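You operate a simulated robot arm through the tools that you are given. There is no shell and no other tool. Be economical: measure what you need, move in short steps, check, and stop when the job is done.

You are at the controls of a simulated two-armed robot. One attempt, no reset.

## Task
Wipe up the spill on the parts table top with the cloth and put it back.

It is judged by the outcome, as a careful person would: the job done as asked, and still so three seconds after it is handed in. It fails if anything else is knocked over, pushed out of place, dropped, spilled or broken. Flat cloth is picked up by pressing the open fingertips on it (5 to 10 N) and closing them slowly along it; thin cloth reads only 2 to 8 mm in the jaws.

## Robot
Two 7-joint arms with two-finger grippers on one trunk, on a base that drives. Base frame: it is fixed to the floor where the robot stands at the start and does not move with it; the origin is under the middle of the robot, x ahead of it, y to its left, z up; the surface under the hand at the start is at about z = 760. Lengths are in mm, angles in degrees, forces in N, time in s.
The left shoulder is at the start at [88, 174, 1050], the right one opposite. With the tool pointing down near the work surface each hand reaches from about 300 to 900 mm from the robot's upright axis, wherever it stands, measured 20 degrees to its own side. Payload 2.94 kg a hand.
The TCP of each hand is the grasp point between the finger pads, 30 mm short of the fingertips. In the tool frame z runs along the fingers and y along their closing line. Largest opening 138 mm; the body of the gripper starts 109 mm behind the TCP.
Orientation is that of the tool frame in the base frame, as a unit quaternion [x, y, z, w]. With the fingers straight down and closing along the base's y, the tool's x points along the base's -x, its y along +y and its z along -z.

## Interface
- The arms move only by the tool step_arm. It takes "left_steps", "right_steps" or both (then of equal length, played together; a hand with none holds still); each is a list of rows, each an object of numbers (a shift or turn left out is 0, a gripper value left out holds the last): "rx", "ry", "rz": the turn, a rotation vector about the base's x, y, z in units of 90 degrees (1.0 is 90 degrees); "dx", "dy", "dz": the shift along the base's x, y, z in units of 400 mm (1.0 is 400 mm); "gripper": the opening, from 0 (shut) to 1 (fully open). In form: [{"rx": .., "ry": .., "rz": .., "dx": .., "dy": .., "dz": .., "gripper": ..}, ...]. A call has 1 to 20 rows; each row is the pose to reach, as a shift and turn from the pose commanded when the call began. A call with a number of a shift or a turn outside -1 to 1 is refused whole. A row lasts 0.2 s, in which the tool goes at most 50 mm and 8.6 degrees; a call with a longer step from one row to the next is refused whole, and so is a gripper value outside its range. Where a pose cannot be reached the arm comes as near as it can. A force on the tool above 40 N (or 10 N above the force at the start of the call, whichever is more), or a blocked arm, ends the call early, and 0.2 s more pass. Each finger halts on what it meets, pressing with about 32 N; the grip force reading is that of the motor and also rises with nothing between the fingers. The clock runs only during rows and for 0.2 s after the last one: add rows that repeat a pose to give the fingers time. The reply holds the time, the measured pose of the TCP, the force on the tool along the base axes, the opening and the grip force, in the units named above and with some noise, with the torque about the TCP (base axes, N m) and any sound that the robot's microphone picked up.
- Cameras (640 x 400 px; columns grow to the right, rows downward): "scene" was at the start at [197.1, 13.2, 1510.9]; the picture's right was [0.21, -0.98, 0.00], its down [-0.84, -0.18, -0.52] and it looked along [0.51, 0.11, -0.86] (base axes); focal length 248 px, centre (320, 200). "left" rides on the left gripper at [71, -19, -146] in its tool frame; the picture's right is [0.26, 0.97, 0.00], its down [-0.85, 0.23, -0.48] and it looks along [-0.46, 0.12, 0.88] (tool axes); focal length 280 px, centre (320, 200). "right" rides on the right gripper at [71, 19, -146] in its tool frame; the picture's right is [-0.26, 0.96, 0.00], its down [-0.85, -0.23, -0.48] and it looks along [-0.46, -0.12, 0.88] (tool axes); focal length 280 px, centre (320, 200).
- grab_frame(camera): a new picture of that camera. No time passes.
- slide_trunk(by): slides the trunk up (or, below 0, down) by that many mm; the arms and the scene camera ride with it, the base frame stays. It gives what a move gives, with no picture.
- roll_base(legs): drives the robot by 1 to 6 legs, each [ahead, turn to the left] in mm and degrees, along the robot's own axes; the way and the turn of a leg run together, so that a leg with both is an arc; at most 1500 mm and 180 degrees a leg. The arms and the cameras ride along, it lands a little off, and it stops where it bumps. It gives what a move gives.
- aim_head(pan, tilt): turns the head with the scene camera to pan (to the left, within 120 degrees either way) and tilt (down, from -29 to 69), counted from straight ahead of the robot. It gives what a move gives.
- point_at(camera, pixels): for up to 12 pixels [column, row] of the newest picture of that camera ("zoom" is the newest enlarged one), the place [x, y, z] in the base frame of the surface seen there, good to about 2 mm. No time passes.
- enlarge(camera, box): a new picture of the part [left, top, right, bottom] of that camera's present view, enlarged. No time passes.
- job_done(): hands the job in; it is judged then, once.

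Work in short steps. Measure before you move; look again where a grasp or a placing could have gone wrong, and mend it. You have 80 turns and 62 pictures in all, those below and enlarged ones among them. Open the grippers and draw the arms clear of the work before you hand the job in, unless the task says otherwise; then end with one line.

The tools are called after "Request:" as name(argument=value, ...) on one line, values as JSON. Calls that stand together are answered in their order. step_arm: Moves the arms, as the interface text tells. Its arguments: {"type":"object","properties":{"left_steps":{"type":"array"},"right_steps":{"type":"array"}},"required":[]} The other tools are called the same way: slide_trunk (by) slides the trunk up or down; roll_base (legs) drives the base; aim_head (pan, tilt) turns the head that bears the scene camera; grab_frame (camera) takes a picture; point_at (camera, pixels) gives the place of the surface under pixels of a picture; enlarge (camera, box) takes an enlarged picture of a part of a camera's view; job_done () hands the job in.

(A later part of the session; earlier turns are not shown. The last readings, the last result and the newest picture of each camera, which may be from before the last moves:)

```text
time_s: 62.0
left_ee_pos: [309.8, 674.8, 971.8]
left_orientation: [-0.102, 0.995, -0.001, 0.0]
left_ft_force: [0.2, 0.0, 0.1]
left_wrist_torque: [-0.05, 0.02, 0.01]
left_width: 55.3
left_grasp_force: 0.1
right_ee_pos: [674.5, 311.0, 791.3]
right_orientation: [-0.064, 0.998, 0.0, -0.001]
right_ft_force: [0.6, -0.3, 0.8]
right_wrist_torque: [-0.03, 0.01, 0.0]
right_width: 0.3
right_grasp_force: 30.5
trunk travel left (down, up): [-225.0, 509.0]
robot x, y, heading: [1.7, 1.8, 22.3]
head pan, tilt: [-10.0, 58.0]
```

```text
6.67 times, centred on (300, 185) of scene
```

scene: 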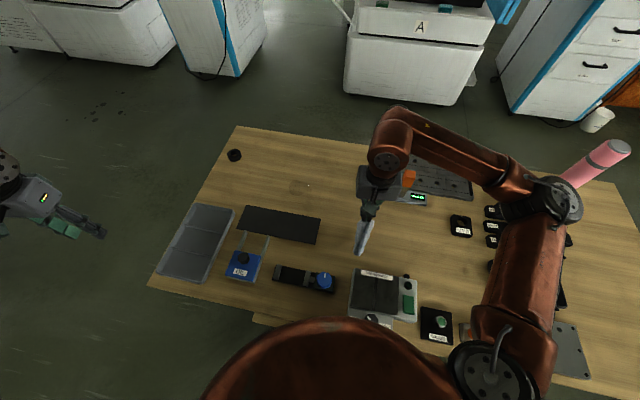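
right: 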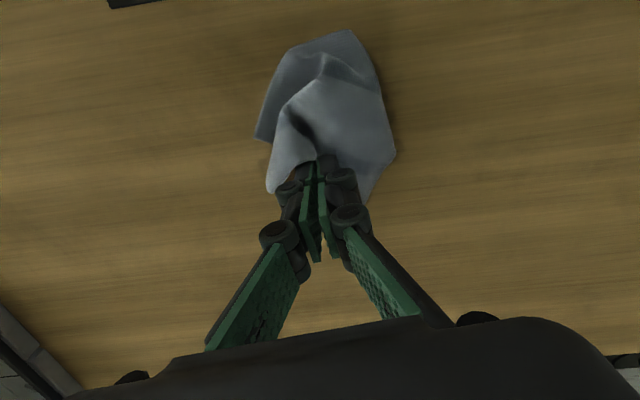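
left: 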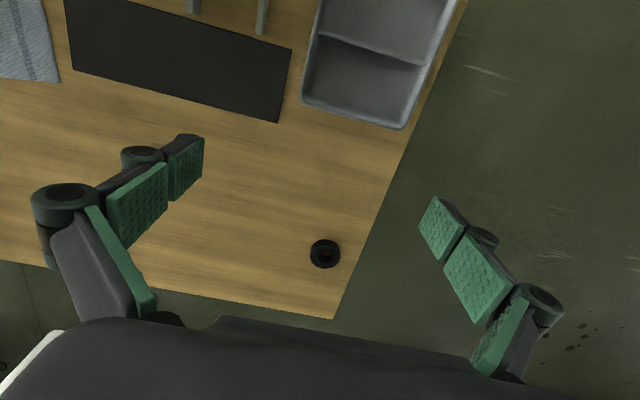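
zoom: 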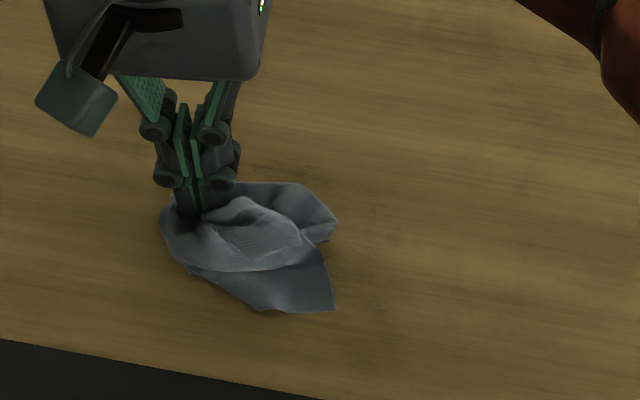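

That works well; the visible part is nearly clean. I continue with the near half.

Request:
step_arm(right_steps=[{"dx": -0.03, "dy": 0.0}, {"dx": -0.03, "dy": -0.1}, {"dx": -0.03, "dy": -0.2}, {"dx": -0.03, "dy": -0.3}, {"dx": -0.06, "dy": -0.3}, {"dx": -0.06, "dy": -0.2}, {"dx": -0.06, "dy": -0.1}, {"dx": -0.06, "dy": 0.0}, {"dx": -0.09, "dy": 0.0}, {"dx": -0.09, "dy": -0.1}, {"dx": -0.09, "dy": -0.2}, {"dx": -0.09, "dy": -0.3}, {"dx": -0.12, "dy": -0.3}, {"dx": -0.12, "dy": -0.2}, {"dx": -0.12, "dy": -0.1}, {"dx": -0.12, "dy": -0.03}, {"dx": -0.145, "dy": -0.05}, {"dx": -0.145, "dy": -0.13}, {"dx": -0.145, "dy": -0.22}, {"dx": -0.145, "dy": -0.3}])

Request:
step_arm(right_steps=[{"dz": 0.06}, {"dz": 0.13}, {"dz": 0.2}, {"dz": 0.27}, {"dz": 0.3, "dy": -0.08}, {"dz": 0.3, "dy": -0.18}, {"dz": 0.3, "dy": -0.28}, {"dz": 0.3, "dy": -0.28}])

Request:
enlarge(camera="scene", box=[260, 155, 340, 215])

```text
time_s: 66.2
left_ee_pos: [310.8, 672.1, 973.4]
left_orientation: [-0.101, 0.995, 0.001, 0.0]
left_ft_force: [1.4, -0.2, 1.1]
left_wrist_torque: [-0.01, 0.02, 0.03]
left_width: 55.2
left_grasp_force: 0.1
right_ee_pos: [615.9, 190.3, 789.6]
right_orientation: [-0.065, 0.998, 0.002, 0.0]
right_ft_force: [0.9, 0.4, 3.7]
right_wrist_torque: [0.01, 0.03, 0.01]
right_width: 0.5
right_grasp_force: 30.3
trunk travel left (down, up): [-225.0, 509.0]
robot x, y, heading: [2.6, -1.1, 22.2]
head pan, tilt: [-10.0, 58.0]
```

```text
time_s: 68.0
left_ee_pos: [310.4, 673.2, 972.2]
left_orientation: [-0.102, 0.995, 0.0, 0.0]
left_ft_force: [0.0, 0.1, -0.1]
left_wrist_torque: [0.0, -0.02, 0.01]
left_width: 55.1
left_grasp_force: 0.1
right_ee_pos: [616.5, 79.3, 910.1]
right_orientation: [-0.065, 0.998, 0.001, 0.0]
right_ft_force: [-0.2, 0.5, 0.2]
right_wrist_torque: [-0.01, -0.01, -0.02]
right_width: 0.6
right_grasp_force: 30.4
trunk travel left (down, up): [-225.0, 509.0]
robot x, y, heading: [-0.2, 0.7, 22.5]
head pan, tilt: [-10.0, 58.0]
```

```text
6.67 times, centred on (300, 185) of scene
```

zoom: 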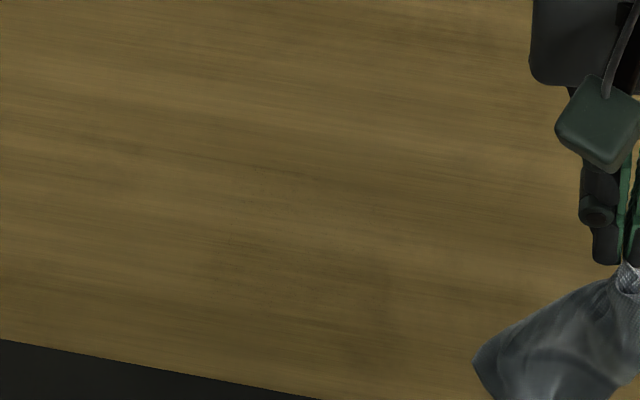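

It looks nearly clean; maybe a faint tint near zoom (320,300). I check with the right camera.

Request:
grab_frame(camera="right")

Request:
point_at(camera="zoom", pixels=[[230, 270], [385, 270], [385, 360], [260, 180]])

Request:
enlarge(camera="right", box=[340, 30, 640, 220])

```text
37 pictures are left
```

right: 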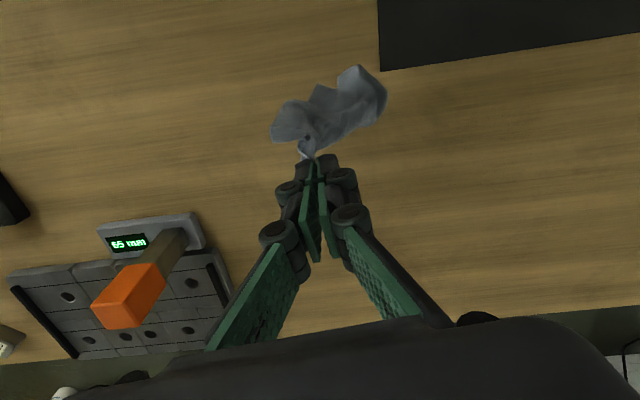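

```text
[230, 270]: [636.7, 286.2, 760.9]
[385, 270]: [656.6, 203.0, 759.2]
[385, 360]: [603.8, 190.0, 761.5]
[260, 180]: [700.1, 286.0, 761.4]
```

```text
2.11 times, centred on (490, 125) of right
```

zoom: 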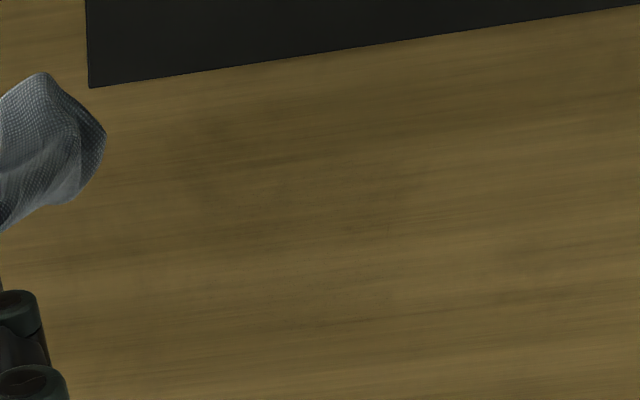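

A faint tint remains around x 605–665, y 185–300. One more pass there at the same height.

Request:
step_arm(right_steps=[{"dx": 0.05, "dy": 0.09}, {"dx": 0.1, "dy": 0.18}, {"dx": 0.16, "dy": 0.25}, {"dx": 0.16, "dy": 0.25, "dz": -0.1}, {"dx": 0.16, "dy": 0.25, "dz": -0.2}, {"dx": 0.16, "dy": 0.25, "dz": -0.27}, {"dx": 0.16, "dy": 0.25, "dz": -0.296}, {"dx": 0.16, "dy": 0.35, "dz": -0.298}, {"dx": 0.16, "dy": 0.45, "dz": -0.298}, {"dx": 0.16, "dy": 0.56, "dz": -0.298}, {"dx": 0.13, "dy": 0.56, "dz": -0.298}, {"dx": 0.13, "dy": 0.46, "dz": -0.298}, {"dx": 0.13, "dy": 0.36, "dz": -0.298}, {"dx": 0.13, "dy": 0.25, "dz": -0.298}, {"dx": 0.1, "dy": 0.25, "dz": -0.298}, {"dx": 0.1, "dy": 0.35, "dz": -0.298}, {"dx": 0.1, "dy": 0.45, "dz": -0.298}, {"dx": 0.1, "dy": 0.56, "dz": -0.298}])

Request:
step_arm(right_steps=[{"dx": -0.03}, {"dx": -0.03, "dy": -0.1}, {"dx": -0.03, "dy": -0.2}, {"dx": -0.03, "dy": -0.32}, {"dx": -0.06, "dy": -0.32}, {"dx": -0.06, "dy": -0.22}, {"dx": -0.06, "dy": -0.12}, {"dx": -0.06, "dy": -0.02}, {"dx": -0.09, "dy": -0.03}, {"dx": -0.09, "dy": -0.13}, {"dx": -0.09, "dy": -0.23}, {"dx": -0.09, "dy": -0.32}, {"dx": -0.115, "dy": -0.32}, {"dx": -0.115, "dy": -0.22}, {"dx": -0.115, "dy": -0.12}, {"dx": -0.115, "dy": -0.06}, {"dx": -0.07, "dy": -0.1}, {"dx": -0.07, "dy": -0.2}, {"dx": -0.07, "dy": -0.3}])

Request:
step_arm(right_steps=[{"dz": 0.06}, {"dz": 0.13}, {"dz": 0.2}, {"dz": 0.27}, {"dz": 0.3, "dy": -0.08}, {"dz": 0.3, "dy": -0.18}, {"dz": 0.3, "dy": -0.28}, {"dz": 0.3, "dy": -0.28}])

Request:
enlarge(camera="right", box=[340, 30, 640, 220])

Request:
enlarge(camera="scene", box=[260, 155, 340, 215])

```text
time_s: 71.8
left_ee_pos: [310.8, 674.6, 971.9]
left_orientation: [-0.102, 0.995, -0.001, 0.0]
left_ft_force: [-0.8, 0.0, -0.9]
left_wrist_torque: [-0.05, 0.01, 0.01]
left_width: 55.3
left_grasp_force: 0.2
right_ee_pos: [656.1, 306.9, 791.1]
right_orientation: [-0.063, 0.998, 0.001, -0.001]
right_ft_force: [-0.6, 0.7, 1.4]
right_wrist_torque: [-0.06, 0.02, -0.01]
right_width: 0.9
right_grasp_force: 30.6
trunk travel left (down, up): [-225.0, 509.0]
robot x, y, heading: [-0.4, -2.8, 22.3]
head pan, tilt: [-10.0, 58.0]
```

```text
time_s: 75.8
left_ee_pos: [311.1, 671.8, 974.5]
left_orientation: [-0.102, 0.995, 0.002, 0.0]
left_ft_force: [0.1, 0.7, -0.8]
left_wrist_torque: [0.02, 0.0, 0.01]
left_width: 55.5
left_grasp_force: 0.1
right_ee_pos: [630.8, 180.9, 793.1]
right_orientation: [-0.064, 0.998, 0.002, -0.001]
right_ft_force: [0.5, 0.6, 0.2]
right_wrist_torque: [0.02, 0.03, 0.01]
right_width: 0.8
right_grasp_force: 30.7
trunk travel left (down, up): [-225.0, 509.0]
robot x, y, heading: [-0.5, -2.8, 22.6]
head pan, tilt: [-10.0, 58.0]
```

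```text
time_s: 77.6
left_ee_pos: [310.0, 673.7, 972.9]
left_orientation: [-0.102, 0.995, 0.0, 0.0]
left_ft_force: [-0.1, 0.1, -0.4]
left_wrist_torque: [-0.04, 0.01, -0.01]
left_width: 55.4
left_grasp_force: 0.1
right_ee_pos: [631.1, 71.0, 910.2]
right_orientation: [-0.064, 0.998, 0.001, -0.001]
right_ft_force: [0.0, 0.0, -0.2]
right_wrist_torque: [-0.05, 0.04, -0.01]
right_width: 0.8
right_grasp_force: 30.7
trunk travel left (down, up): [-225.0, 509.0]
robot x, y, heading: [1.2, -1.9, 22.2]
head pan, tilt: [-10.0, 58.0]
```

```text
2.11 times, centred on (490, 125) of right
```

zoom: 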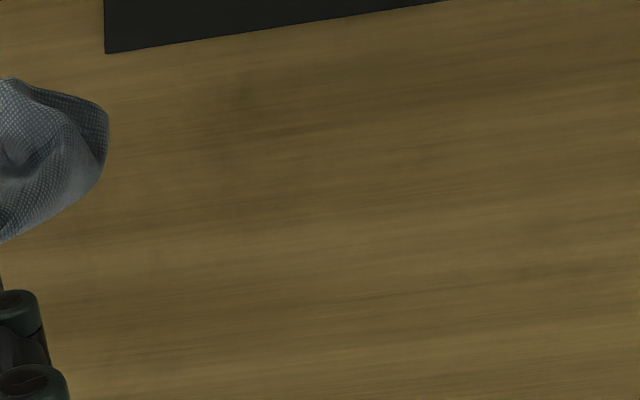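

```text
6.67 times, centred on (300, 185) of scene
```

zoom: 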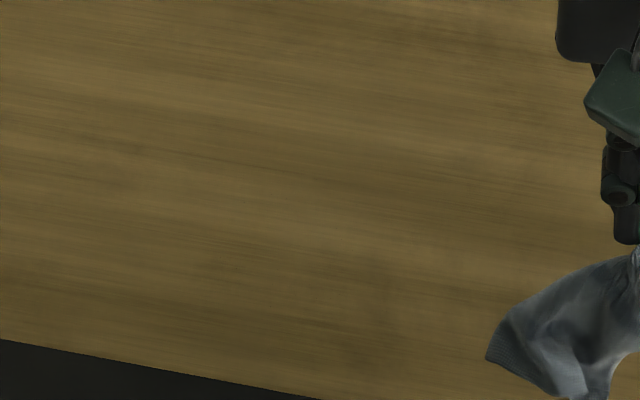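

Practically gone; just a faint blotch near scene zoom (370,300–350). I locate it and give it a short extra pass.

Request:
point_at(camera="zoom", pixels=[[385, 260], [370, 350], [400, 320], [290, 290]])

```text
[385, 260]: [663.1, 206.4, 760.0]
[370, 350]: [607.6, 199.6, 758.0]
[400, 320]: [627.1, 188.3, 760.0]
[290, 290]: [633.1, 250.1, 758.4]
```

Extra pass with strokes along x (x 600–675, y 175–255), pressing slightly more.

Request:
step_arm(right_steps=[{"dx": 0.03, "dy": 0.09}, {"dx": 0.07, "dy": 0.18}, {"dx": 0.11, "dy": 0.25}, {"dx": 0.11, "dy": 0.25, "dz": -0.1}, {"dx": 0.11, "dy": 0.25, "dz": -0.2}, {"dx": 0.11, "dy": 0.25, "dz": -0.27}, {"dx": 0.11, "dy": 0.25, "dz": -0.3}, {"dx": 0.02, "dy": 0.25, "dz": -0.303}, {"dx": -0.07, "dy": 0.25, "dz": -0.303}, {"dx": -0.07, "dy": 0.285, "dz": -0.303}, {"dx": 0.02, "dy": 0.285, "dz": -0.303}, {"dx": 0.11, "dy": 0.285, "dz": -0.303}, {"dx": 0.11, "dy": 0.32, "dz": -0.303}, {"dx": 0.02, "dy": 0.32, "dz": -0.303}, {"dx": -0.07, "dy": 0.32, "dz": -0.303}, {"dx": -0.06, "dy": 0.355, "dz": -0.303}, {"dx": 0.02, "dy": 0.355, "dz": -0.303}, {"dx": 0.11, "dy": 0.355, "dz": -0.303}])

Request:
step_arm(right_steps=[{"dy": 0.035}, {"dx": -0.08, "dy": 0.035}, {"dx": -0.17, "dy": 0.035}, {"dx": -0.17, "dy": 0.07}, {"dx": -0.08, "dy": 0.07}, {"dx": 0.0, "dy": 0.07}, {"dx": 0.0, "dy": 0.1}, {"dx": -0.08, "dy": 0.1}, {"dx": -0.16, "dy": 0.1}, {"dx": -0.16, "dy": 0.1, "dz": 0.08}, {"dx": -0.16, "dy": 0.1, "dz": 0.18}, {"dx": -0.16, "dy": 0.1, "dz": 0.28}, {"dx": -0.12, "dy": 0.02, "dz": 0.3}, {"dx": -0.1, "dy": -0.08, "dz": 0.3}, {"dx": -0.1, "dy": -0.18, "dz": 0.3}, {"dx": -0.1, "dy": -0.28, "dz": 0.3}, {"dx": -0.1, "dy": -0.34, "dz": 0.3}])

Request:
grab_frame(camera="right")

Request:
enlarge(camera="scene", box=[250, 145, 350, 220])

```text
time_s: 81.4
left_ee_pos: [311.2, 672.8, 972.6]
left_orientation: [-0.102, 0.995, 0.0, 0.0]
left_ft_force: [-0.5, -0.3, -0.3]
left_wrist_torque: [-0.01, 0.0, -0.01]
left_width: 55.1
left_grasp_force: 0.1
right_ee_pos: [672.6, 212.8, 790.0]
right_orientation: [-0.065, 0.998, 0.001, -0.001]
right_ft_force: [0.0, -0.5, 1.5]
right_wrist_torque: [-0.03, 0.02, 0.02]
right_width: 0.9
right_grasp_force: 30.1
trunk travel left (down, up): [-225.0, 509.0]
robot x, y, heading: [4.2, -2.0, 22.6]
head pan, tilt: [-10.0, 58.0]
```

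```text
time_s: 85.0
left_ee_pos: [310.3, 672.7, 972.0]
left_orientation: [-0.102, 0.995, 0.001, 0.0]
left_ft_force: [-0.4, 0.1, 0.2]
left_wrist_torque: [-0.01, 0.0, -0.01]
left_width: 55.2
left_grasp_force: 0.0
right_ee_pos: [633.9, 75.4, 909.0]
right_orientation: [-0.064, 0.998, 0.002, -0.001]
right_ft_force: [-0.1, -0.3, -0.2]
right_wrist_torque: [0.02, 0.01, -0.03]
right_width: 1.2
right_grasp_force: 30.2
trunk travel left (down, up): [-225.0, 509.0]
robot x, y, heading: [0.4, -4.4, 22.4]
head pan, tilt: [-10.0, 58.0]
```

```text
33 pictures are left
```

right: 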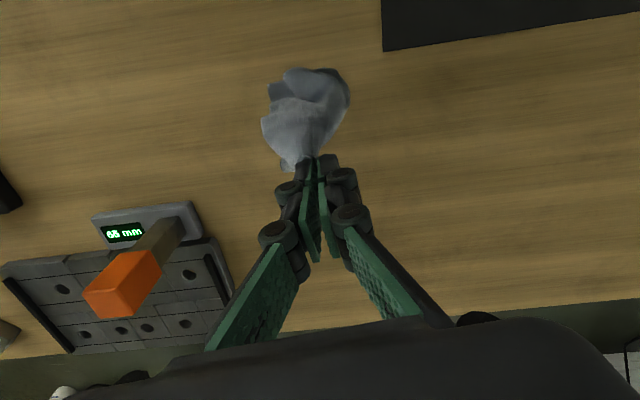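

```text
5.33 times, centred on (300, 182) of scene
```

zoom: 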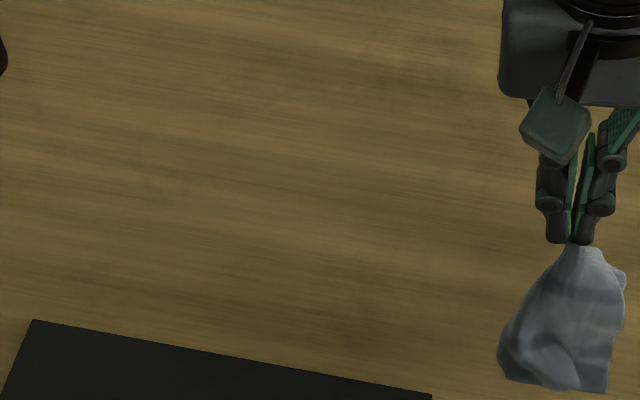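

The table is clean where the spill was. Now I carry the cloth back to its place (centre 539,32), lower it and draw it out a little in +x.

Request:
step_arm(right_steps=[{"dx": -0.06, "dy": -0.03}, {"dx": -0.14, "dy": -0.07}, {"dx": -0.22, "dy": -0.1}, {"dx": -0.25, "dy": -0.11}, {"dx": -0.25, "dy": -0.11, "dz": -0.08}, {"dx": -0.25, "dy": -0.11, "dz": -0.14}, {"dx": -0.23, "dy": -0.11, "dz": -0.18}, {"dx": -0.21, "dy": -0.11, "dz": -0.22}, {"dx": -0.18, "dy": -0.11, "dz": -0.25}, {"dx": -0.16, "dy": -0.11, "dz": -0.275}, {"dx": -0.14, "dy": -0.11, "dz": -0.285}, {"dx": -0.14, "dy": -0.11, "dz": -0.285}])

Request:
grab_frame(camera="right")

Request:
enlarge(camera="scene", box=[290, 170, 450, 290])

```text
time_s: 87.6
left_ee_pos: [311.3, 672.6, 973.6]
left_orientation: [-0.102, 0.995, -0.001, 0.0]
left_ft_force: [0.0, -0.6, 0.2]
left_wrist_torque: [0.02, 0.03, 0.0]
left_width: 55.1
left_grasp_force: 0.0
right_ee_pos: [577.5, 33.7, 796.0]
right_orientation: [-0.063, 0.998, 0.001, -0.001]
right_ft_force: [0.3, 0.8, -0.3]
right_wrist_torque: [0.0, -0.02, 0.02]
right_width: 0.9
right_grasp_force: 30.9
trunk travel left (down, up): [-225.0, 509.0]
robot x, y, heading: [-1.0, -3.1, 22.2]
head pan, tilt: [-10.0, 58.0]
```

```text
31 pictures are left
```

right: 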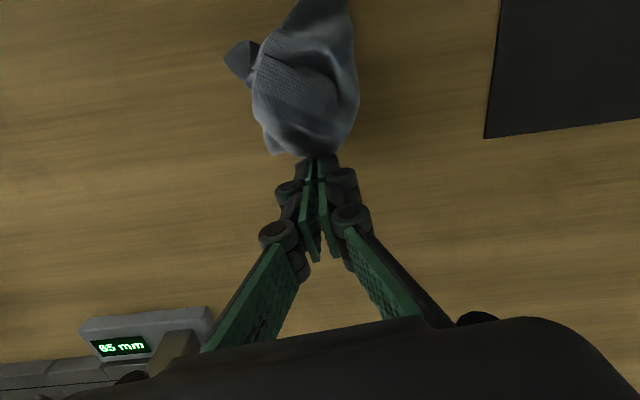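

```text
3.33 times, centred on (370, 230) of scene
```

zoom: 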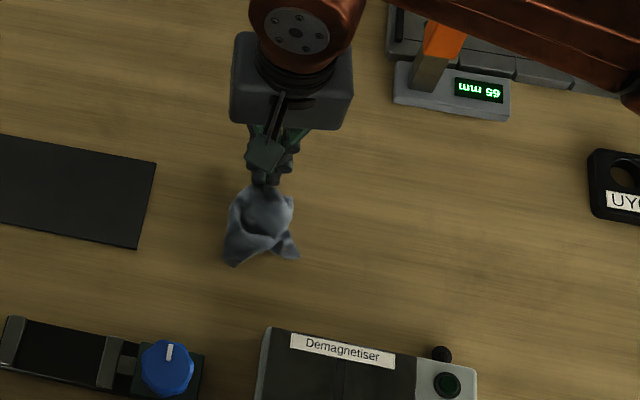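

The cloth is at its place, centred about x=535. I open the fingers slowly and lift away.

Request:
step_arm(right_steps=[{"dz": -0.005, "gripper": 0.05}, {"dz": -0.005, "gripper": 0.1}, {"dz": -0.005, "gripper": 0.15}, {"dz": -0.005, "gripper": 0.2}, {"dz": -0.005, "gripper": 0.25}, {"dz": -0.005, "gripper": 0.28}, {"dz": 0.03, "gripper": 0.28}, {"dz": 0.08, "gripper": 0.28}, {"dz": 0.16, "gripper": 0.28}, {"dz": 0.25, "dx": 0.06, "gripper": 0.28}, {"dz": 0.3, "dx": 0.12, "gripper": 0.28}])

Request:
grab_frame(camera="right")

Request:
enlarge(camera="scene", box=[290, 170, 450, 290])

```text
time_s: 90.0
left_ee_pos: [311.7, 672.8, 972.9]
left_orientation: [-0.103, 0.995, 0.001, 0.001]
left_ft_force: [-0.1, 0.6, 0.1]
left_wrist_torque: [0.01, -0.05, 0.02]
left_width: 55.1
left_grasp_force: 0.1
right_ee_pos: [623.2, 33.5, 915.3]
right_orientation: [-0.064, 0.998, 0.002, -0.001]
right_ft_force: [-0.6, 0.7, -0.6]
right_wrist_torque: [0.02, 0.0, -0.01]
right_width: 38.6
right_grasp_force: 0.1
trunk travel left (down, up): [-225.0, 509.0]
robot x, y, heading: [-0.5, -0.4, 22.2]
head pan, tilt: [-10.0, 58.0]
```

```text
29 pictures are left
```

right: 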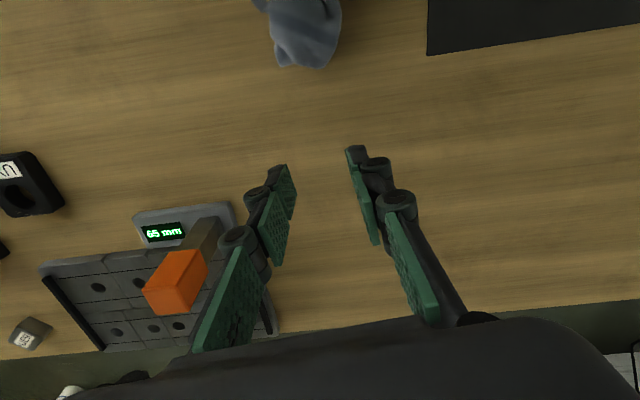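

```text
3.33 times, centred on (370, 230) of scene
```

zoom: 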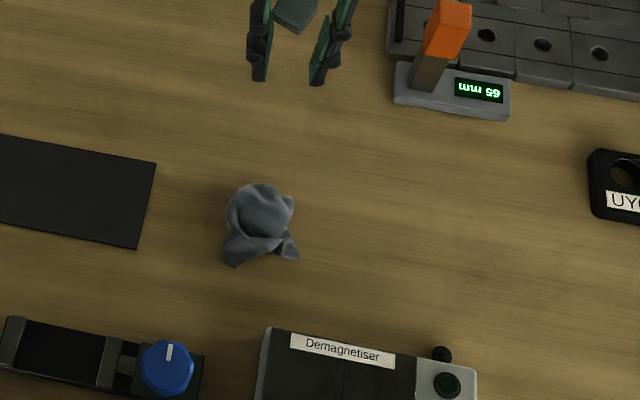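

The cloth is released in a heap. I check its position.

Request:
point_at(camera="zoom", pixels=[[262, 186], [294, 200], [300, 256], [234, 265], [226, 235], [260, 215], [270, 250]])

Request:
step_arm(right_steps=[{"dx": -0.1, "gripper": 0.6}, {"dx": -0.12, "dz": 0.08, "gripper": 0.9}, {"dx": -0.12, "dz": 0.1, "gripper": 1.0}, {"dx": -0.12, "dz": 0.1, "gripper": 1.0}])

Request:
enlarge(camera="right", box=[200, 0, 440, 150])

```text
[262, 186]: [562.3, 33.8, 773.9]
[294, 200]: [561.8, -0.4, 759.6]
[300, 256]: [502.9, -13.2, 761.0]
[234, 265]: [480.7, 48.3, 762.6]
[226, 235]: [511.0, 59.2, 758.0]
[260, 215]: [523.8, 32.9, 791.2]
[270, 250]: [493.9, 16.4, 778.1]
```

```text
time_s: 91.0
left_ee_pos: [310.5, 673.1, 972.9]
left_orientation: [-0.101, 0.995, 0.0, 0.0]
left_ft_force: [0.3, -0.5, -0.8]
left_wrist_torque: [-0.01, 0.01, 0.0]
left_width: 55.3
left_grasp_force: 0.1
right_ee_pos: [576.0, 31.7, 956.2]
right_orientation: [-0.064, 0.998, 0.001, 0.0]
right_ft_force: [0.6, 0.0, 0.4]
right_wrist_torque: [-0.01, 0.01, 0.02]
right_width: 124.1
right_grasp_force: 0.0
trunk travel left (down, up): [-225.0, 509.0]
robot x, y, heading: [-0.9, -2.9, 22.6]
head pan, tilt: [-10.0, 58.0]
```

```text
2.67 times, centred on (320, 75) of right
```

zoom: 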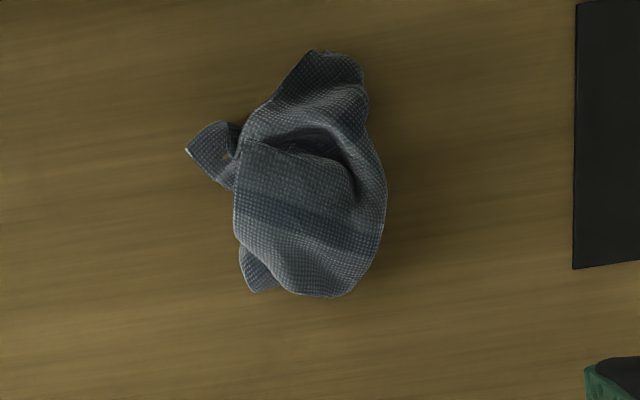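

The heap is centred near (522,26), close to the original spot. To lay it out more neatly I'll pick it up by the loose corner at zoom (205,150) and lay it back with a drag; I measure that corner.

Request:
point_at(camera="zoom", pixels=[[190, 152], [208, 150], [218, 125], [228, 165], [225, 183], [205, 172], [250, 285], [265, 270]])

Request:
enlarge(camera="right", box=[255, 20, 335, 120])

```text
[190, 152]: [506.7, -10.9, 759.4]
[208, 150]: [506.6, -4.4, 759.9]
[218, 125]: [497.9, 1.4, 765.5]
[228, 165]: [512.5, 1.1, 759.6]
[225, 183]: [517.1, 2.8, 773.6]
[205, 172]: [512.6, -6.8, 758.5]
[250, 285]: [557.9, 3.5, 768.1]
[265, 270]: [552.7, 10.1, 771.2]
```

```text
4.00 times, centred on (295, 70) of right
```

zoom: 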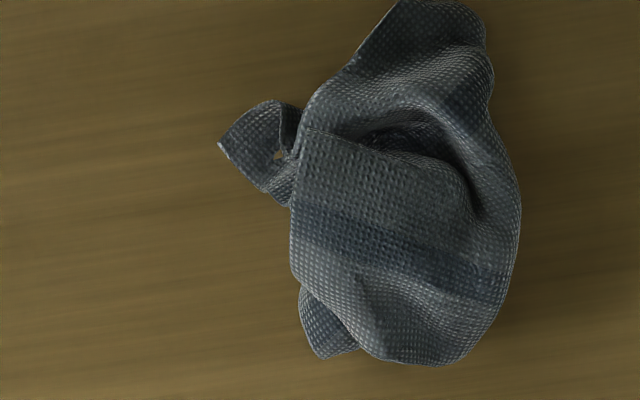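

I turn the tool 84° so the jaws close along x over the loose corner (506,-6), with the jaws at 45 mm, staying high.

Request:
step_arm(right_steps=[{"rz": 0.09, "gripper": 0.6}, {"rz": 0.18, "gripper": 0.33}, {"rz": 0.27}, {"rz": 0.36}, {"rz": 0.45}, {"rz": 0.54, "dx": -0.03}, {"rz": 0.63, "dx": -0.06}, {"rz": 0.72, "dx": -0.1, "dy": -0.05}, {"rz": 0.81, "dx": -0.14, "dy": -0.1}, {"rz": 0.9, "dx": -0.175, "dy": -0.1, "dz": -0.05}, {"rz": 0.93, "dx": -0.175, "dy": -0.1, "dz": -0.15}, {"rz": 0.93, "dx": -0.175, "dy": -0.1, "dz": -0.25}, {"rz": 0.93, "dx": -0.175, "dy": -0.1, "dz": -0.3}, {"rz": 0.93, "dx": -0.175, "dy": -0.1, "dz": -0.3}])

Request:
enlarge(camera="right", box=[160, 60, 480, 260])

```text
time_s: 94.0
left_ee_pos: [312.2, 672.3, 971.4]
left_orientation: [-0.102, 0.995, 0.0, 0.0]
left_ft_force: [1.3, -0.6, -0.7]
left_wrist_torque: [0.0, 0.07, -0.02]
left_width: 55.2
left_grasp_force: 0.0
right_ee_pos: [480.1, 3.6, 882.8]
right_orientation: [-0.696, 0.718, 0.003, -0.006]
right_ft_force: [0.2, -0.1, 1.7]
right_wrist_torque: [0.05, 0.11, -0.02]
right_width: 45.3
right_grasp_force: 0.2
right hand out of reach, approached as far as the arm can: row 10, 11, 12, 13, 14
trunk travel left (down, up): [-225.0, 509.0]
robot x, y, heading: [-0.1, -3.8, 22.5]
head pan, tilt: [-10.0, 58.0]
```

```text
2.00 times, centred on (320, 160) of right
```

zoom: 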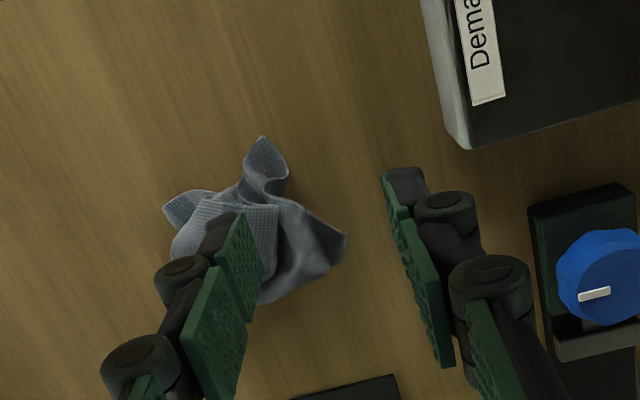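

Fully turned is slightly out of reach. I turn back about 20° and aim for the corner at (506,-7) again, staying at z≈860.

Request:
step_arm(right_steps=[{"rz": -0.08, "dz": 0.02}, {"rz": -0.16, "dz": 0.02}, {"rz": -0.24, "dz": 0.02}, {"rz": -0.24, "dz": 0.02, "dx": 0.03, "dy": -0.015}, {"rz": -0.24, "dz": 0.02, "dx": 0.065, "dy": -0.027}, {"rz": -0.24, "dz": -0.05, "dx": 0.065, "dy": -0.027}, {"rz": -0.24, "dz": -0.05, "dx": 0.065, "dy": -0.027}])

Request:
enlarge(camera="right", box=[160, 60, 480, 260])

```text
time_s: 95.6
left_ee_pos: [310.7, 673.0, 973.5]
left_orientation: [-0.102, 0.995, 0.0, 0.0]
left_ft_force: [0.7, -0.1, 0.4]
left_wrist_torque: [0.05, 0.01, 0.0]
left_width: 55.0
left_grasp_force: 0.0
right_ee_pos: [502.6, -8.9, 862.3]
right_orientation: [-0.569, 0.822, 0.0, -0.001]
right_ft_force: [0.0, -0.4, -0.7]
right_wrist_torque: [-0.02, -0.01, -0.02]
right_width: 45.4
right_grasp_force: 0.1
trunk travel left (down, up): [-225.0, 509.0]
robot x, y, heading: [0.3, -3.3, 22.3]
head pan, tilt: [-10.0, 58.0]
```

```text
2.00 times, centred on (320, 160) of right
```

zoom: 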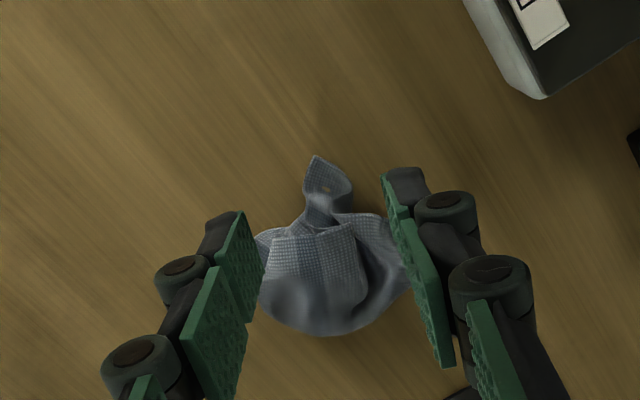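

Well aligned: the corner lies between the fingers at reachable yaw 69°. I lower to just above the table.

Request:
step_arm(right_steps=[{"dx": 0.005, "dy": 0.005, "dz": -0.08}, {"dx": 0.005, "dy": 0.005, "dz": -0.15}, {"dx": 0.005, "dy": 0.005, "dz": -0.172}, {"dx": 0.005, "dy": 0.005, "dz": -0.178}, {"dx": 0.005, "dy": 0.005, "dz": -0.178}])

```text
time_s: 96.8
left_ee_pos: [309.5, 673.0, 974.0]
left_orientation: [-0.103, 0.995, 0.0, 0.0]
left_ft_force: [1.1, 0.1, 0.4]
left_wrist_torque: [0.02, 0.0, 0.01]
left_width: 55.5
left_grasp_force: 0.1
right_ee_pos: [505.0, -7.9, 790.4]
right_orientation: [-0.569, 0.822, 0.0, -0.001]
right_ft_force: [0.4, 0.2, 0.4]
right_wrist_torque: [0.02, -0.01, -0.03]
right_width: 45.3
right_grasp_force: 0.0
trunk travel left (down, up): [-225.0, 509.0]
robot x, y, heading: [-1.2, -3.3, 22.2]
head pan, tilt: [-10.0, 58.0]
```

Just above the table. I close slowly with a 0.6 mm further drop.

Request:
step_arm(right_steps=[{"dz": -0.0015, "gripper": 0.3}, {"dz": -0.0015, "gripper": 0.26}, {"dz": -0.0015, "gripper": 0.22}, {"dz": -0.0015, "gripper": 0.18}, {"dz": -0.0015, "gripper": 0.14}, {"dz": -0.0015, "gripper": 0.1}, {"dz": -0.0015, "gripper": 0.06}, {"dz": -0.0015, "gripper": 0.02}, {"dz": -0.0015, "gripper": 0.0}, {"dz": -0.0015, "gripper": 0.0}, {"dz": -0.0015, "gripper": 0.0}])

Request:
step_arm(right_steps=[{"dz": 0.02}, {"dz": 0.06}, {"dz": 0.12}, {"dz": 0.18}, {"dz": 0.25}, {"dz": 0.32}, {"dz": 0.39}, {"dz": 0.45}, {"dz": 0.5}, {"dz": 0.5}])

Request:
enlarge(camera="scene", box=[290, 130, 450, 290])

Request:
grab_frame(camera="right")

```text
time_s: 99.2
left_ee_pos: [310.8, 672.4, 973.1]
left_orientation: [-0.102, 0.995, 0.001, 0.0]
left_ft_force: [0.2, -0.4, -0.4]
left_wrist_torque: [0.02, 0.01, 0.0]
left_width: 55.5
left_grasp_force: 0.1
right_ee_pos: [503.4, -6.6, 790.2]
right_orientation: [-0.569, 0.822, 0.0, -0.002]
right_ft_force: [-0.5, 0.7, 1.6]
right_wrist_torque: [-0.02, 0.0, 0.04]
right_width: 4.0
right_grasp_force: 41.1
trunk travel left (down, up): [-225.0, 509.0]
robot x, y, heading: [-1.6, -1.6, 22.2]
head pan, tilt: [-10.0, 58.0]
```

```text
time_s: 101.4
left_ee_pos: [311.0, 672.7, 972.5]
left_orientation: [-0.102, 0.995, 0.001, 0.0]
left_ft_force: [0.5, 0.3, -0.9]
left_wrist_torque: [-0.02, 0.02, 0.01]
left_width: 55.2
left_grasp_force: 0.0
right_ee_pos: [505.3, -6.1, 991.7]
right_orientation: [-0.57, 0.822, 0.001, -0.002]
right_ft_force: [0.4, 1.1, 1.0]
right_wrist_torque: [0.0, 0.03, -0.02]
right_width: 0.0
right_grasp_force: 30.4
trunk travel left (down, up): [-225.0, 509.0]
robot x, y, heading: [-1.6, -3.0, 22.4]
head pan, tilt: [-10.0, 58.0]
```

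```text
2.50 times, centred on (370, 210) of scene
```

zoom: 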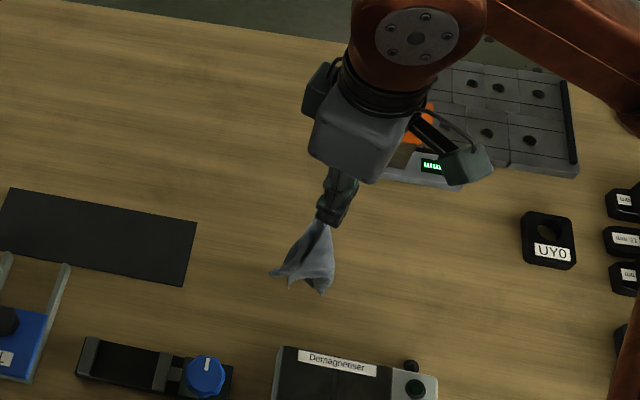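

```text
22 pictures are left
```

right: 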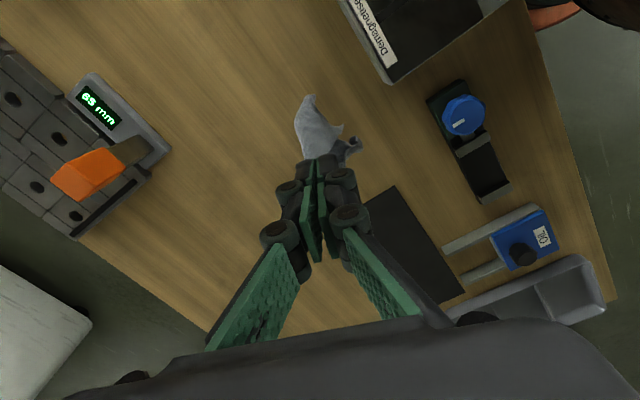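

It hangs from the corner. I swing to y≈+85, lower until the hem touches, then draw it out toward −y while lowering, so it lies across its original place.

Request:
step_arm(right_steps=[{"dx": 0.04, "dy": 0.09}, {"dx": 0.085, "dy": 0.17}, {"dx": 0.085, "dy": 0.24}, {"dx": 0.085, "dy": 0.24, "dz": -0.1}, {"dx": 0.085, "dy": 0.24, "dz": -0.2}, {"dx": 0.085, "dy": 0.24, "dz": -0.27}, {"dx": 0.085, "dy": 0.22, "dz": -0.31}, {"dx": 0.085, "dy": 0.19, "dz": -0.34}, {"dx": 0.085, "dy": 0.16, "dz": -0.37}, {"dx": 0.085, "dy": 0.12, "dz": -0.4}, {"dx": 0.085, "dy": 0.08, "dz": -0.43}, {"dx": 0.085, "dy": 0.04, "dz": -0.455}, {"dx": 0.085, "dy": 0.0, "dz": -0.475}, {"dx": 0.085, "dy": -0.04, "dz": -0.485}, {"dx": 0.085, "dy": -0.08, "dz": -0.49}, {"dx": 0.085, "dy": -0.11, "dz": -0.492}, {"dx": 0.085, "dy": -0.11, "dz": -0.492}])

Request:
enlarge(camera="scene", box=[290, 150, 450, 270])

```text
time_s: 105.0
left_ee_pos: [311.5, 673.3, 973.8]
left_orientation: [-0.102, 0.995, 0.0, 0.0]
left_ft_force: [0.3, 0.5, 0.2]
left_wrist_torque: [-0.02, -0.06, 0.0]
left_width: 55.4
left_grasp_force: 0.1
right_ee_pos: [539.5, -50.6, 794.2]
right_orientation: [-0.569, 0.822, 0.001, -0.002]
right_ft_force: [0.4, 0.0, -0.2]
right_wrist_torque: [0.01, -0.01, 0.04]
right_width: 0.5
right_grasp_force: 28.3
trunk travel left (down, up): [-225.0, 509.0]
robot x, y, heading: [-3.9, -1.2, 22.1]
head pan, tilt: [-10.0, 58.0]
```

```text
3.33 times, centred on (370, 210) of scene
```

zoom: 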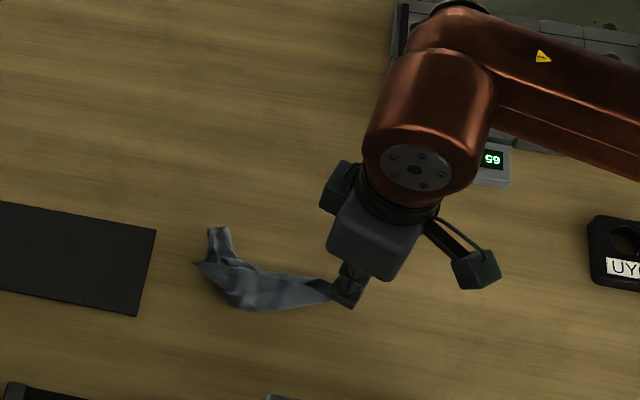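

The cloth is laid out as a long strip across its original place. I release and lift away, then check.

Request:
step_arm(right_steps=[{"gripper": 0.05}, {"gripper": 0.1}, {"gripper": 0.15}, {"gripper": 0.2}, {"gripper": 0.25}, {"dz": 0.05}, {"dz": 0.12}, {"dz": 0.22}, {"dz": 0.32, "dy": -0.05}, {"dz": 0.4, "dy": -0.12}, {"dz": 0.4, "dy": -0.22}, {"dz": 0.4, "dy": -0.3}])

Request:
enlarge(camera="scene", box=[280, 170, 440, 290])

```text
time_s: 107.6
left_ee_pos: [311.6, 673.1, 973.7]
left_orientation: [-0.102, 0.995, 0.001, 0.0]
left_ft_force: [0.7, 0.0, 0.0]
left_wrist_torque: [-0.01, 0.0, 0.01]
left_width: 55.1
left_grasp_force: 0.1
right_ee_pos: [505.2, -133.1, 956.8]
right_orientation: [-0.568, 0.823, 0.0, -0.001]
right_ft_force: [0.3, 0.0, 0.4]
right_wrist_torque: [0.0, -0.01, 0.03]
right_width: 34.5
right_grasp_force: 0.1
right hand out of reach, approached as far as the arm can: row 10, 11, 12
trunk travel left (down, up): [-225.0, 509.0]
robot x, y, heading: [0.0, -8.5, 22.3]
head pan, tilt: [-10.0, 58.0]
```

```text
3.33 times, centred on (360, 230) of scene
```

zoom: 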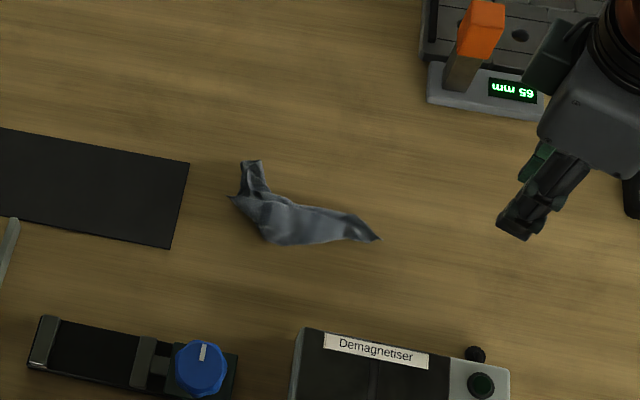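

I measure where the cloth lies.

Request:
point_at(camera="zoom", pixels=[[250, 163], [232, 198], [275, 243], [378, 239], [345, 214], [295, 220], [262, 200]])

Request:
enlarge(camera="scene", box=[325, 205, 385, 240])

```text
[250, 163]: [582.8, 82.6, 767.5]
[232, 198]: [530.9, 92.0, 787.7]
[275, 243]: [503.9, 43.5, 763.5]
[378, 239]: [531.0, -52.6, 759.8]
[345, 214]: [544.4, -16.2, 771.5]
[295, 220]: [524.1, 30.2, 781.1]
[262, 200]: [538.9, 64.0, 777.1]
```

```text
10.67 times, centred on (355, 222) of scene
```

zoom: 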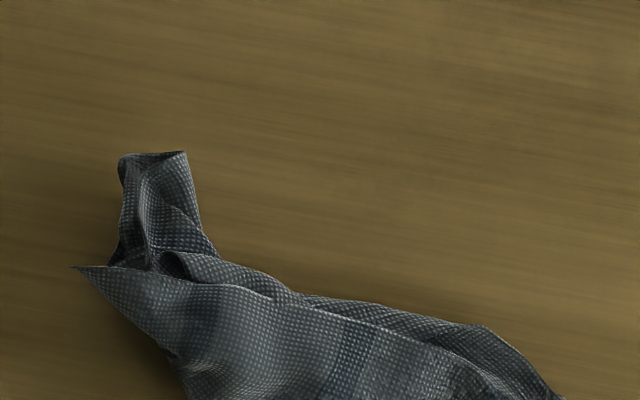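

The cloth lies within its original footprint (centre about (535,32)). I draw the right arm clear, turned back and opened, and take a final look.

Request:
step_arm(right_steps=[{"rz": -0.08, "dz": 0.05, "gripper": 0.5}, {"rz": -0.16, "dz": 0.1, "gripper": 0.8}, {"rz": -0.24, "dz": 0.15, "gripper": 1.0}, {"rz": -0.32, "dz": 0.2, "dy": -0.05}, {"rz": -0.4, "dz": 0.2, "dy": -0.13}, {"rz": -0.48, "dz": 0.2, "dy": -0.22}, {"rz": -0.5, "dz": 0.2, "dy": -0.32}, {"rz": -0.5, "dz": 0.2, "dy": -0.4}, {"rz": -0.5, "dz": 0.2, "dy": -0.4}])

Request:
grab_frame(camera="scene")

Request:
enlarge(camera="scene", box=[230, 130, 390, 260])

```text
time_s: 109.6
left_ee_pos: [310.9, 671.6, 973.6]
left_orientation: [-0.102, 0.995, 0.0, 0.0]
left_ft_force: [0.1, -0.6, 0.9]
left_wrist_torque: [0.01, -0.01, -0.01]
left_width: 55.2
left_grasp_force: 0.1
right_ee_pos: [507.7, -292.8, 1036.8]
right_orientation: [-0.212, 0.977, 0.001, 0.0]
right_ft_force: [0.3, 0.7, 0.0]
right_wrist_torque: [-0.01, 0.03, 0.01]
right_width: 138.1
right_grasp_force: 0.1
trunk travel left (down, up): [-225.0, 509.0]
robot x, y, heading: [1.6, -1.0, 22.2]
head pan, tilt: [-10.0, 58.0]
```

```text
18 pictures are left
```

scene: 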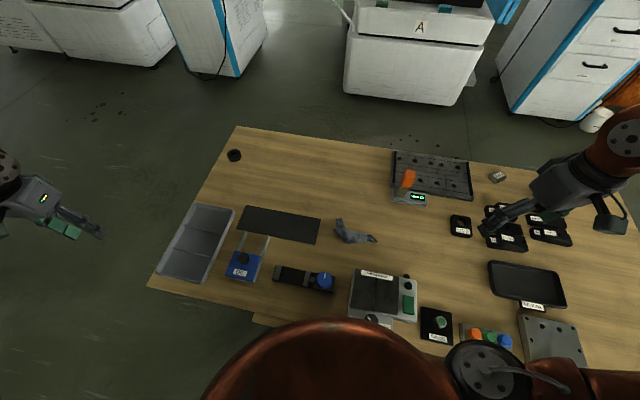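

```text
3.08 times, centred on (310, 195) of scene
```

zoom: 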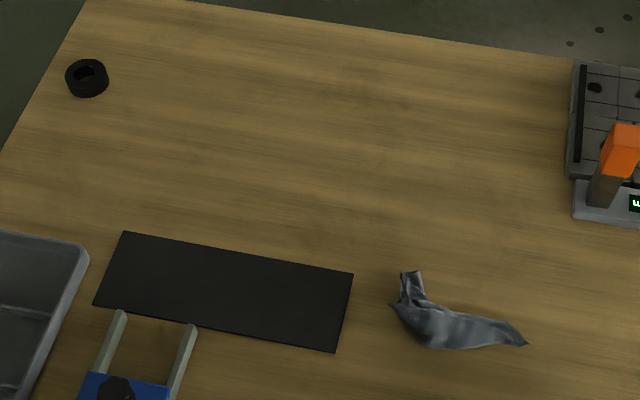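

The table is clean and items are in place; the pink flask is hidden behind the arm, so I check it with the head turned.

Request:
aim_head(pan=-50, tilt=45)

Request:
grab_frame(camera="scene")

```text
time_s: 110.7
left_ee_pos: [311.3, 672.0, 973.3]
left_orientation: [-0.101, 0.995, 0.001, 0.0]
left_ft_force: [-0.2, 0.2, 0.5]
left_wrist_torque: [-0.01, 0.01, -0.01]
left_width: 55.0
left_grasp_force: 0.1
right_ee_pos: [507.6, -293.5, 1037.8]
right_orientation: [-0.212, 0.977, 0.001, -0.001]
right_ft_force: [0.7, 0.2, -0.7]
right_wrist_torque: [0.02, 0.01, 0.01]
right_width: 137.9
right_grasp_force: 0.1
trunk travel left (down, up): [-225.0, 509.0]
robot x, y, heading: [-0.7, -1.8, 22.2]
head pan, tilt: [-50.0, 45.0]
```

```text
16 pictures are left
```

scene: 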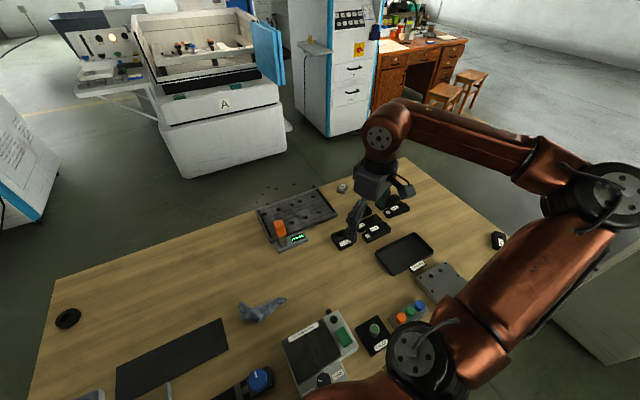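

The wrist still hides the flask spot near (390,170). I move the hand slightly back toward me to see.

Request:
step_arm(right_steps=[{"dx": -0.08}, {"dx": -0.16}, {"dx": -0.2, "dy": 0.08}, {"dx": -0.2, "dy": 0.18}, {"dx": -0.2, "dy": 0.25}])

Request:
grab_frame(camera="scene")

```text
time_s: 111.9
left_ee_pos: [312.9, 671.9, 972.8]
left_orientation: [-0.102, 0.995, 0.001, 0.0]
left_ft_force: [-0.4, 0.8, 0.2]
left_wrist_torque: [-0.01, 0.01, 0.0]
left_width: 54.9
left_grasp_force: 0.0
right_ee_pos: [426.4, -193.0, 1039.1]
right_orientation: [-0.21, 0.978, 0.0, -0.001]
right_ft_force: [0.3, -0.9, 0.6]
right_wrist_torque: [-0.02, 0.04, -0.03]
right_width: 137.8
right_grasp_force: 0.0
trunk travel left (down, up): [-225.0, 509.0]
robot x, y, heading: [-1.8, 0.6, 22.2]
head pan, tilt: [-50.0, 45.0]
```

```text
15 pictures are left
```

scene: 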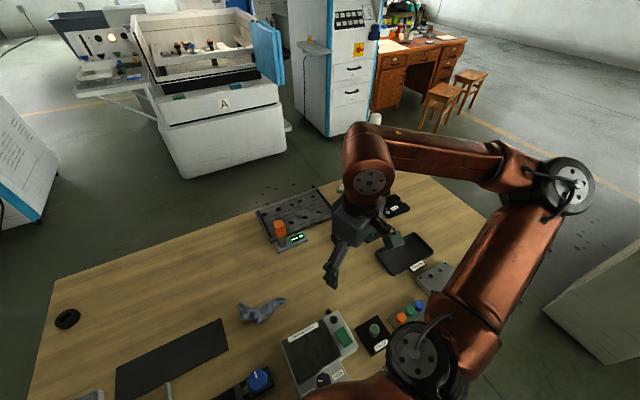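

Still hidden; I move the hand farther left at this height.

Request:
step_arm(right_steps=[{"dy": 0.1, "dx": 0.03}, {"dy": 0.2, "dx": 0.06}, {"dy": 0.3, "dx": 0.09}, {"dy": 0.4, "dx": 0.12}, {"dy": 0.5, "dx": 0.15}])

Request:
grab_frame(camera="scene")

```text
time_s: 113.1
left_ee_pos: [311.5, 673.9, 972.1]
left_orientation: [-0.103, 0.995, 0.0, -0.001]
left_ft_force: [0.2, -0.3, -0.5]
left_wrist_torque: [-0.01, 0.05, -0.01]
left_width: 55.2
left_grasp_force: 0.1
right_ee_pos: [485.5, 6.8, 1038.1]
right_orientation: [-0.212, 0.977, 0.0, 0.0]
right_ft_force: [0.4, 0.2, -0.3]
right_wrist_torque: [-0.04, 0.04, -0.05]
right_width: 138.0
right_grasp_force: 0.1
trunk travel left (down, up): [-225.0, 509.0]
robot x, y, heading: [0.9, -1.5, 22.1]
head pan, tilt: [-50.0, 45.0]
```

```text
14 pictures are left
```

scene: 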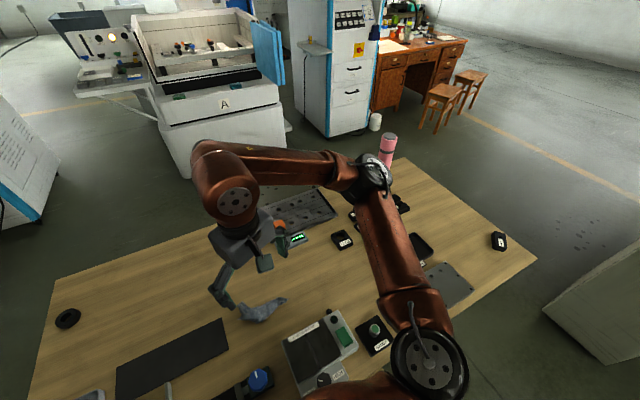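

The flask is standing at (388,148) and all other items are in place. I draw the hand off to the side, clear of the cloth.

Request:
step_arm(right_steps=[{"dy": -0.1}, {"dy": -0.2}, {"dy": -0.3}, {"dy": -0.4}, {"dy": -0.5}, {"dy": -0.6}, {"dy": -0.7}, {"dy": -0.7}])

Request:
grab_frame(camera="scene")

```text
time_s: 115.1
left_ee_pos: [311.8, 671.4, 973.2]
left_orientation: [-0.102, 0.995, 0.0, -0.001]
left_ft_force: [-0.7, 0.4, 1.1]
left_wrist_torque: [-0.01, 0.04, -0.03]
left_width: 55.3
left_grasp_force: 0.1
right_ee_pos: [493.2, -257.0, 1081.7]
right_orientation: [-0.236, 0.968, 0.021, 0.081]
right_ft_force: [0.6, -0.6, -0.6]
right_wrist_torque: [0.03, 0.0, 0.01]
right_width: 137.8
right_grasp_force: 0.1
trunk travel left (down, up): [-225.0, 509.0]
robot x, y, heading: [-5.2, 1.4, 22.3]
head pan, tilt: [-50.0, 45.0]
stopped in row 8 (right hand): the arm was blocked; the commanded pose is now the measured one
```

```text
13 pictures are left
```

scene: 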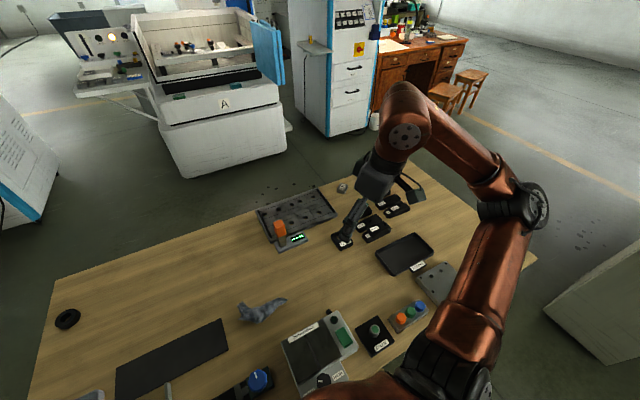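

The arm stopped at a limit with no table-level contact (hand at z=1082). I check the flask with the right camera.

Request:
grab_frame(camera="right")

Request:
step_arm(right_steps=[{"dy": 0.1}, {"dy": 0.2}, {"dy": 0.25}])

Request:
aim_head(pan=-60, tilt=45)

Request:
grab_frame(camera="scene")

```text
12 pictures are left
```

right: 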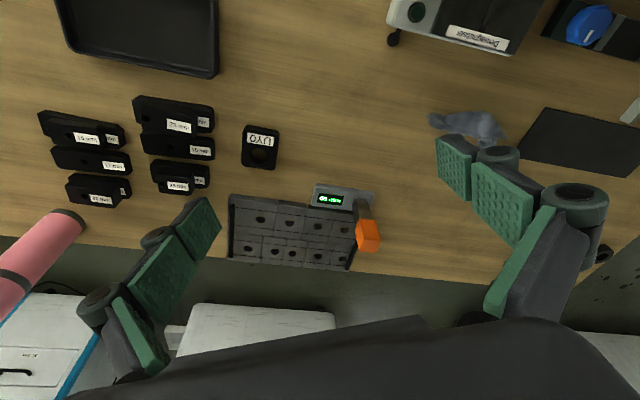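

```text
time_s: 115.9
left_ee_pos: [310.8, 673.4, 972.7]
left_orientation: [-0.102, 0.995, 0.0, 0.0]
left_ft_force: [0.4, 0.0, 0.0]
left_wrist_torque: [-0.04, -0.01, 0.01]
left_width: 55.4
left_grasp_force: 0.1
right_ee_pos: [491.4, -156.1, 1082.5]
right_orientation: [-0.236, 0.968, 0.02, 0.08]
right_ft_force: [0.2, -0.3, -0.6]
right_wrist_torque: [-0.03, 0.0, 0.0]
right_width: 137.8
right_grasp_force: 0.2
trunk travel left (down, up): [-225.0, 509.0]
robot x, y, heading: [0.9, -0.4, 22.2]
head pan, tilt: [-50.0, 45.0]
```

```text
time_s: 116.6
left_ee_pos: [309.0, 672.9, 973.8]
left_orientation: [-0.103, 0.995, 0.0, 0.0]
left_ft_force: [0.4, 0.0, 0.1]
left_wrist_torque: [-0.01, 0.0, 0.01]
left_width: 55.0
left_grasp_force: 0.0
right_ee_pos: [491.1, -156.6, 1082.7]
right_orientation: [-0.237, 0.968, 0.021, 0.081]
right_ft_force: [0.2, -0.4, 1.1]
right_wrist_torque: [0.0, 0.02, -0.01]
right_width: 138.0
right_grasp_force: 0.1
trunk travel left (down, up): [-225.0, 509.0]
robot x, y, heading: [-2.9, 2.1, 22.6]
head pan, tilt: [-60.0, 45.0]
```

```text
11 pictures are left
```

scene: 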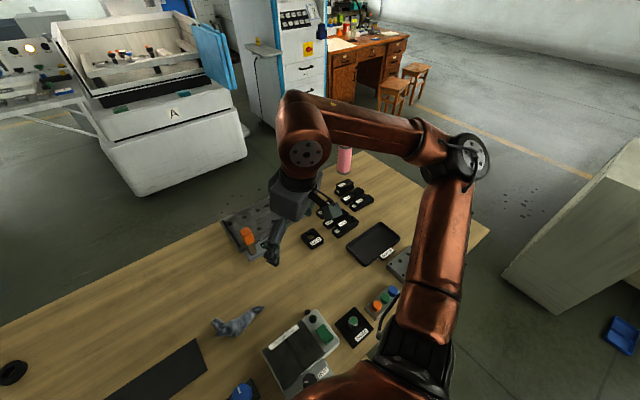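

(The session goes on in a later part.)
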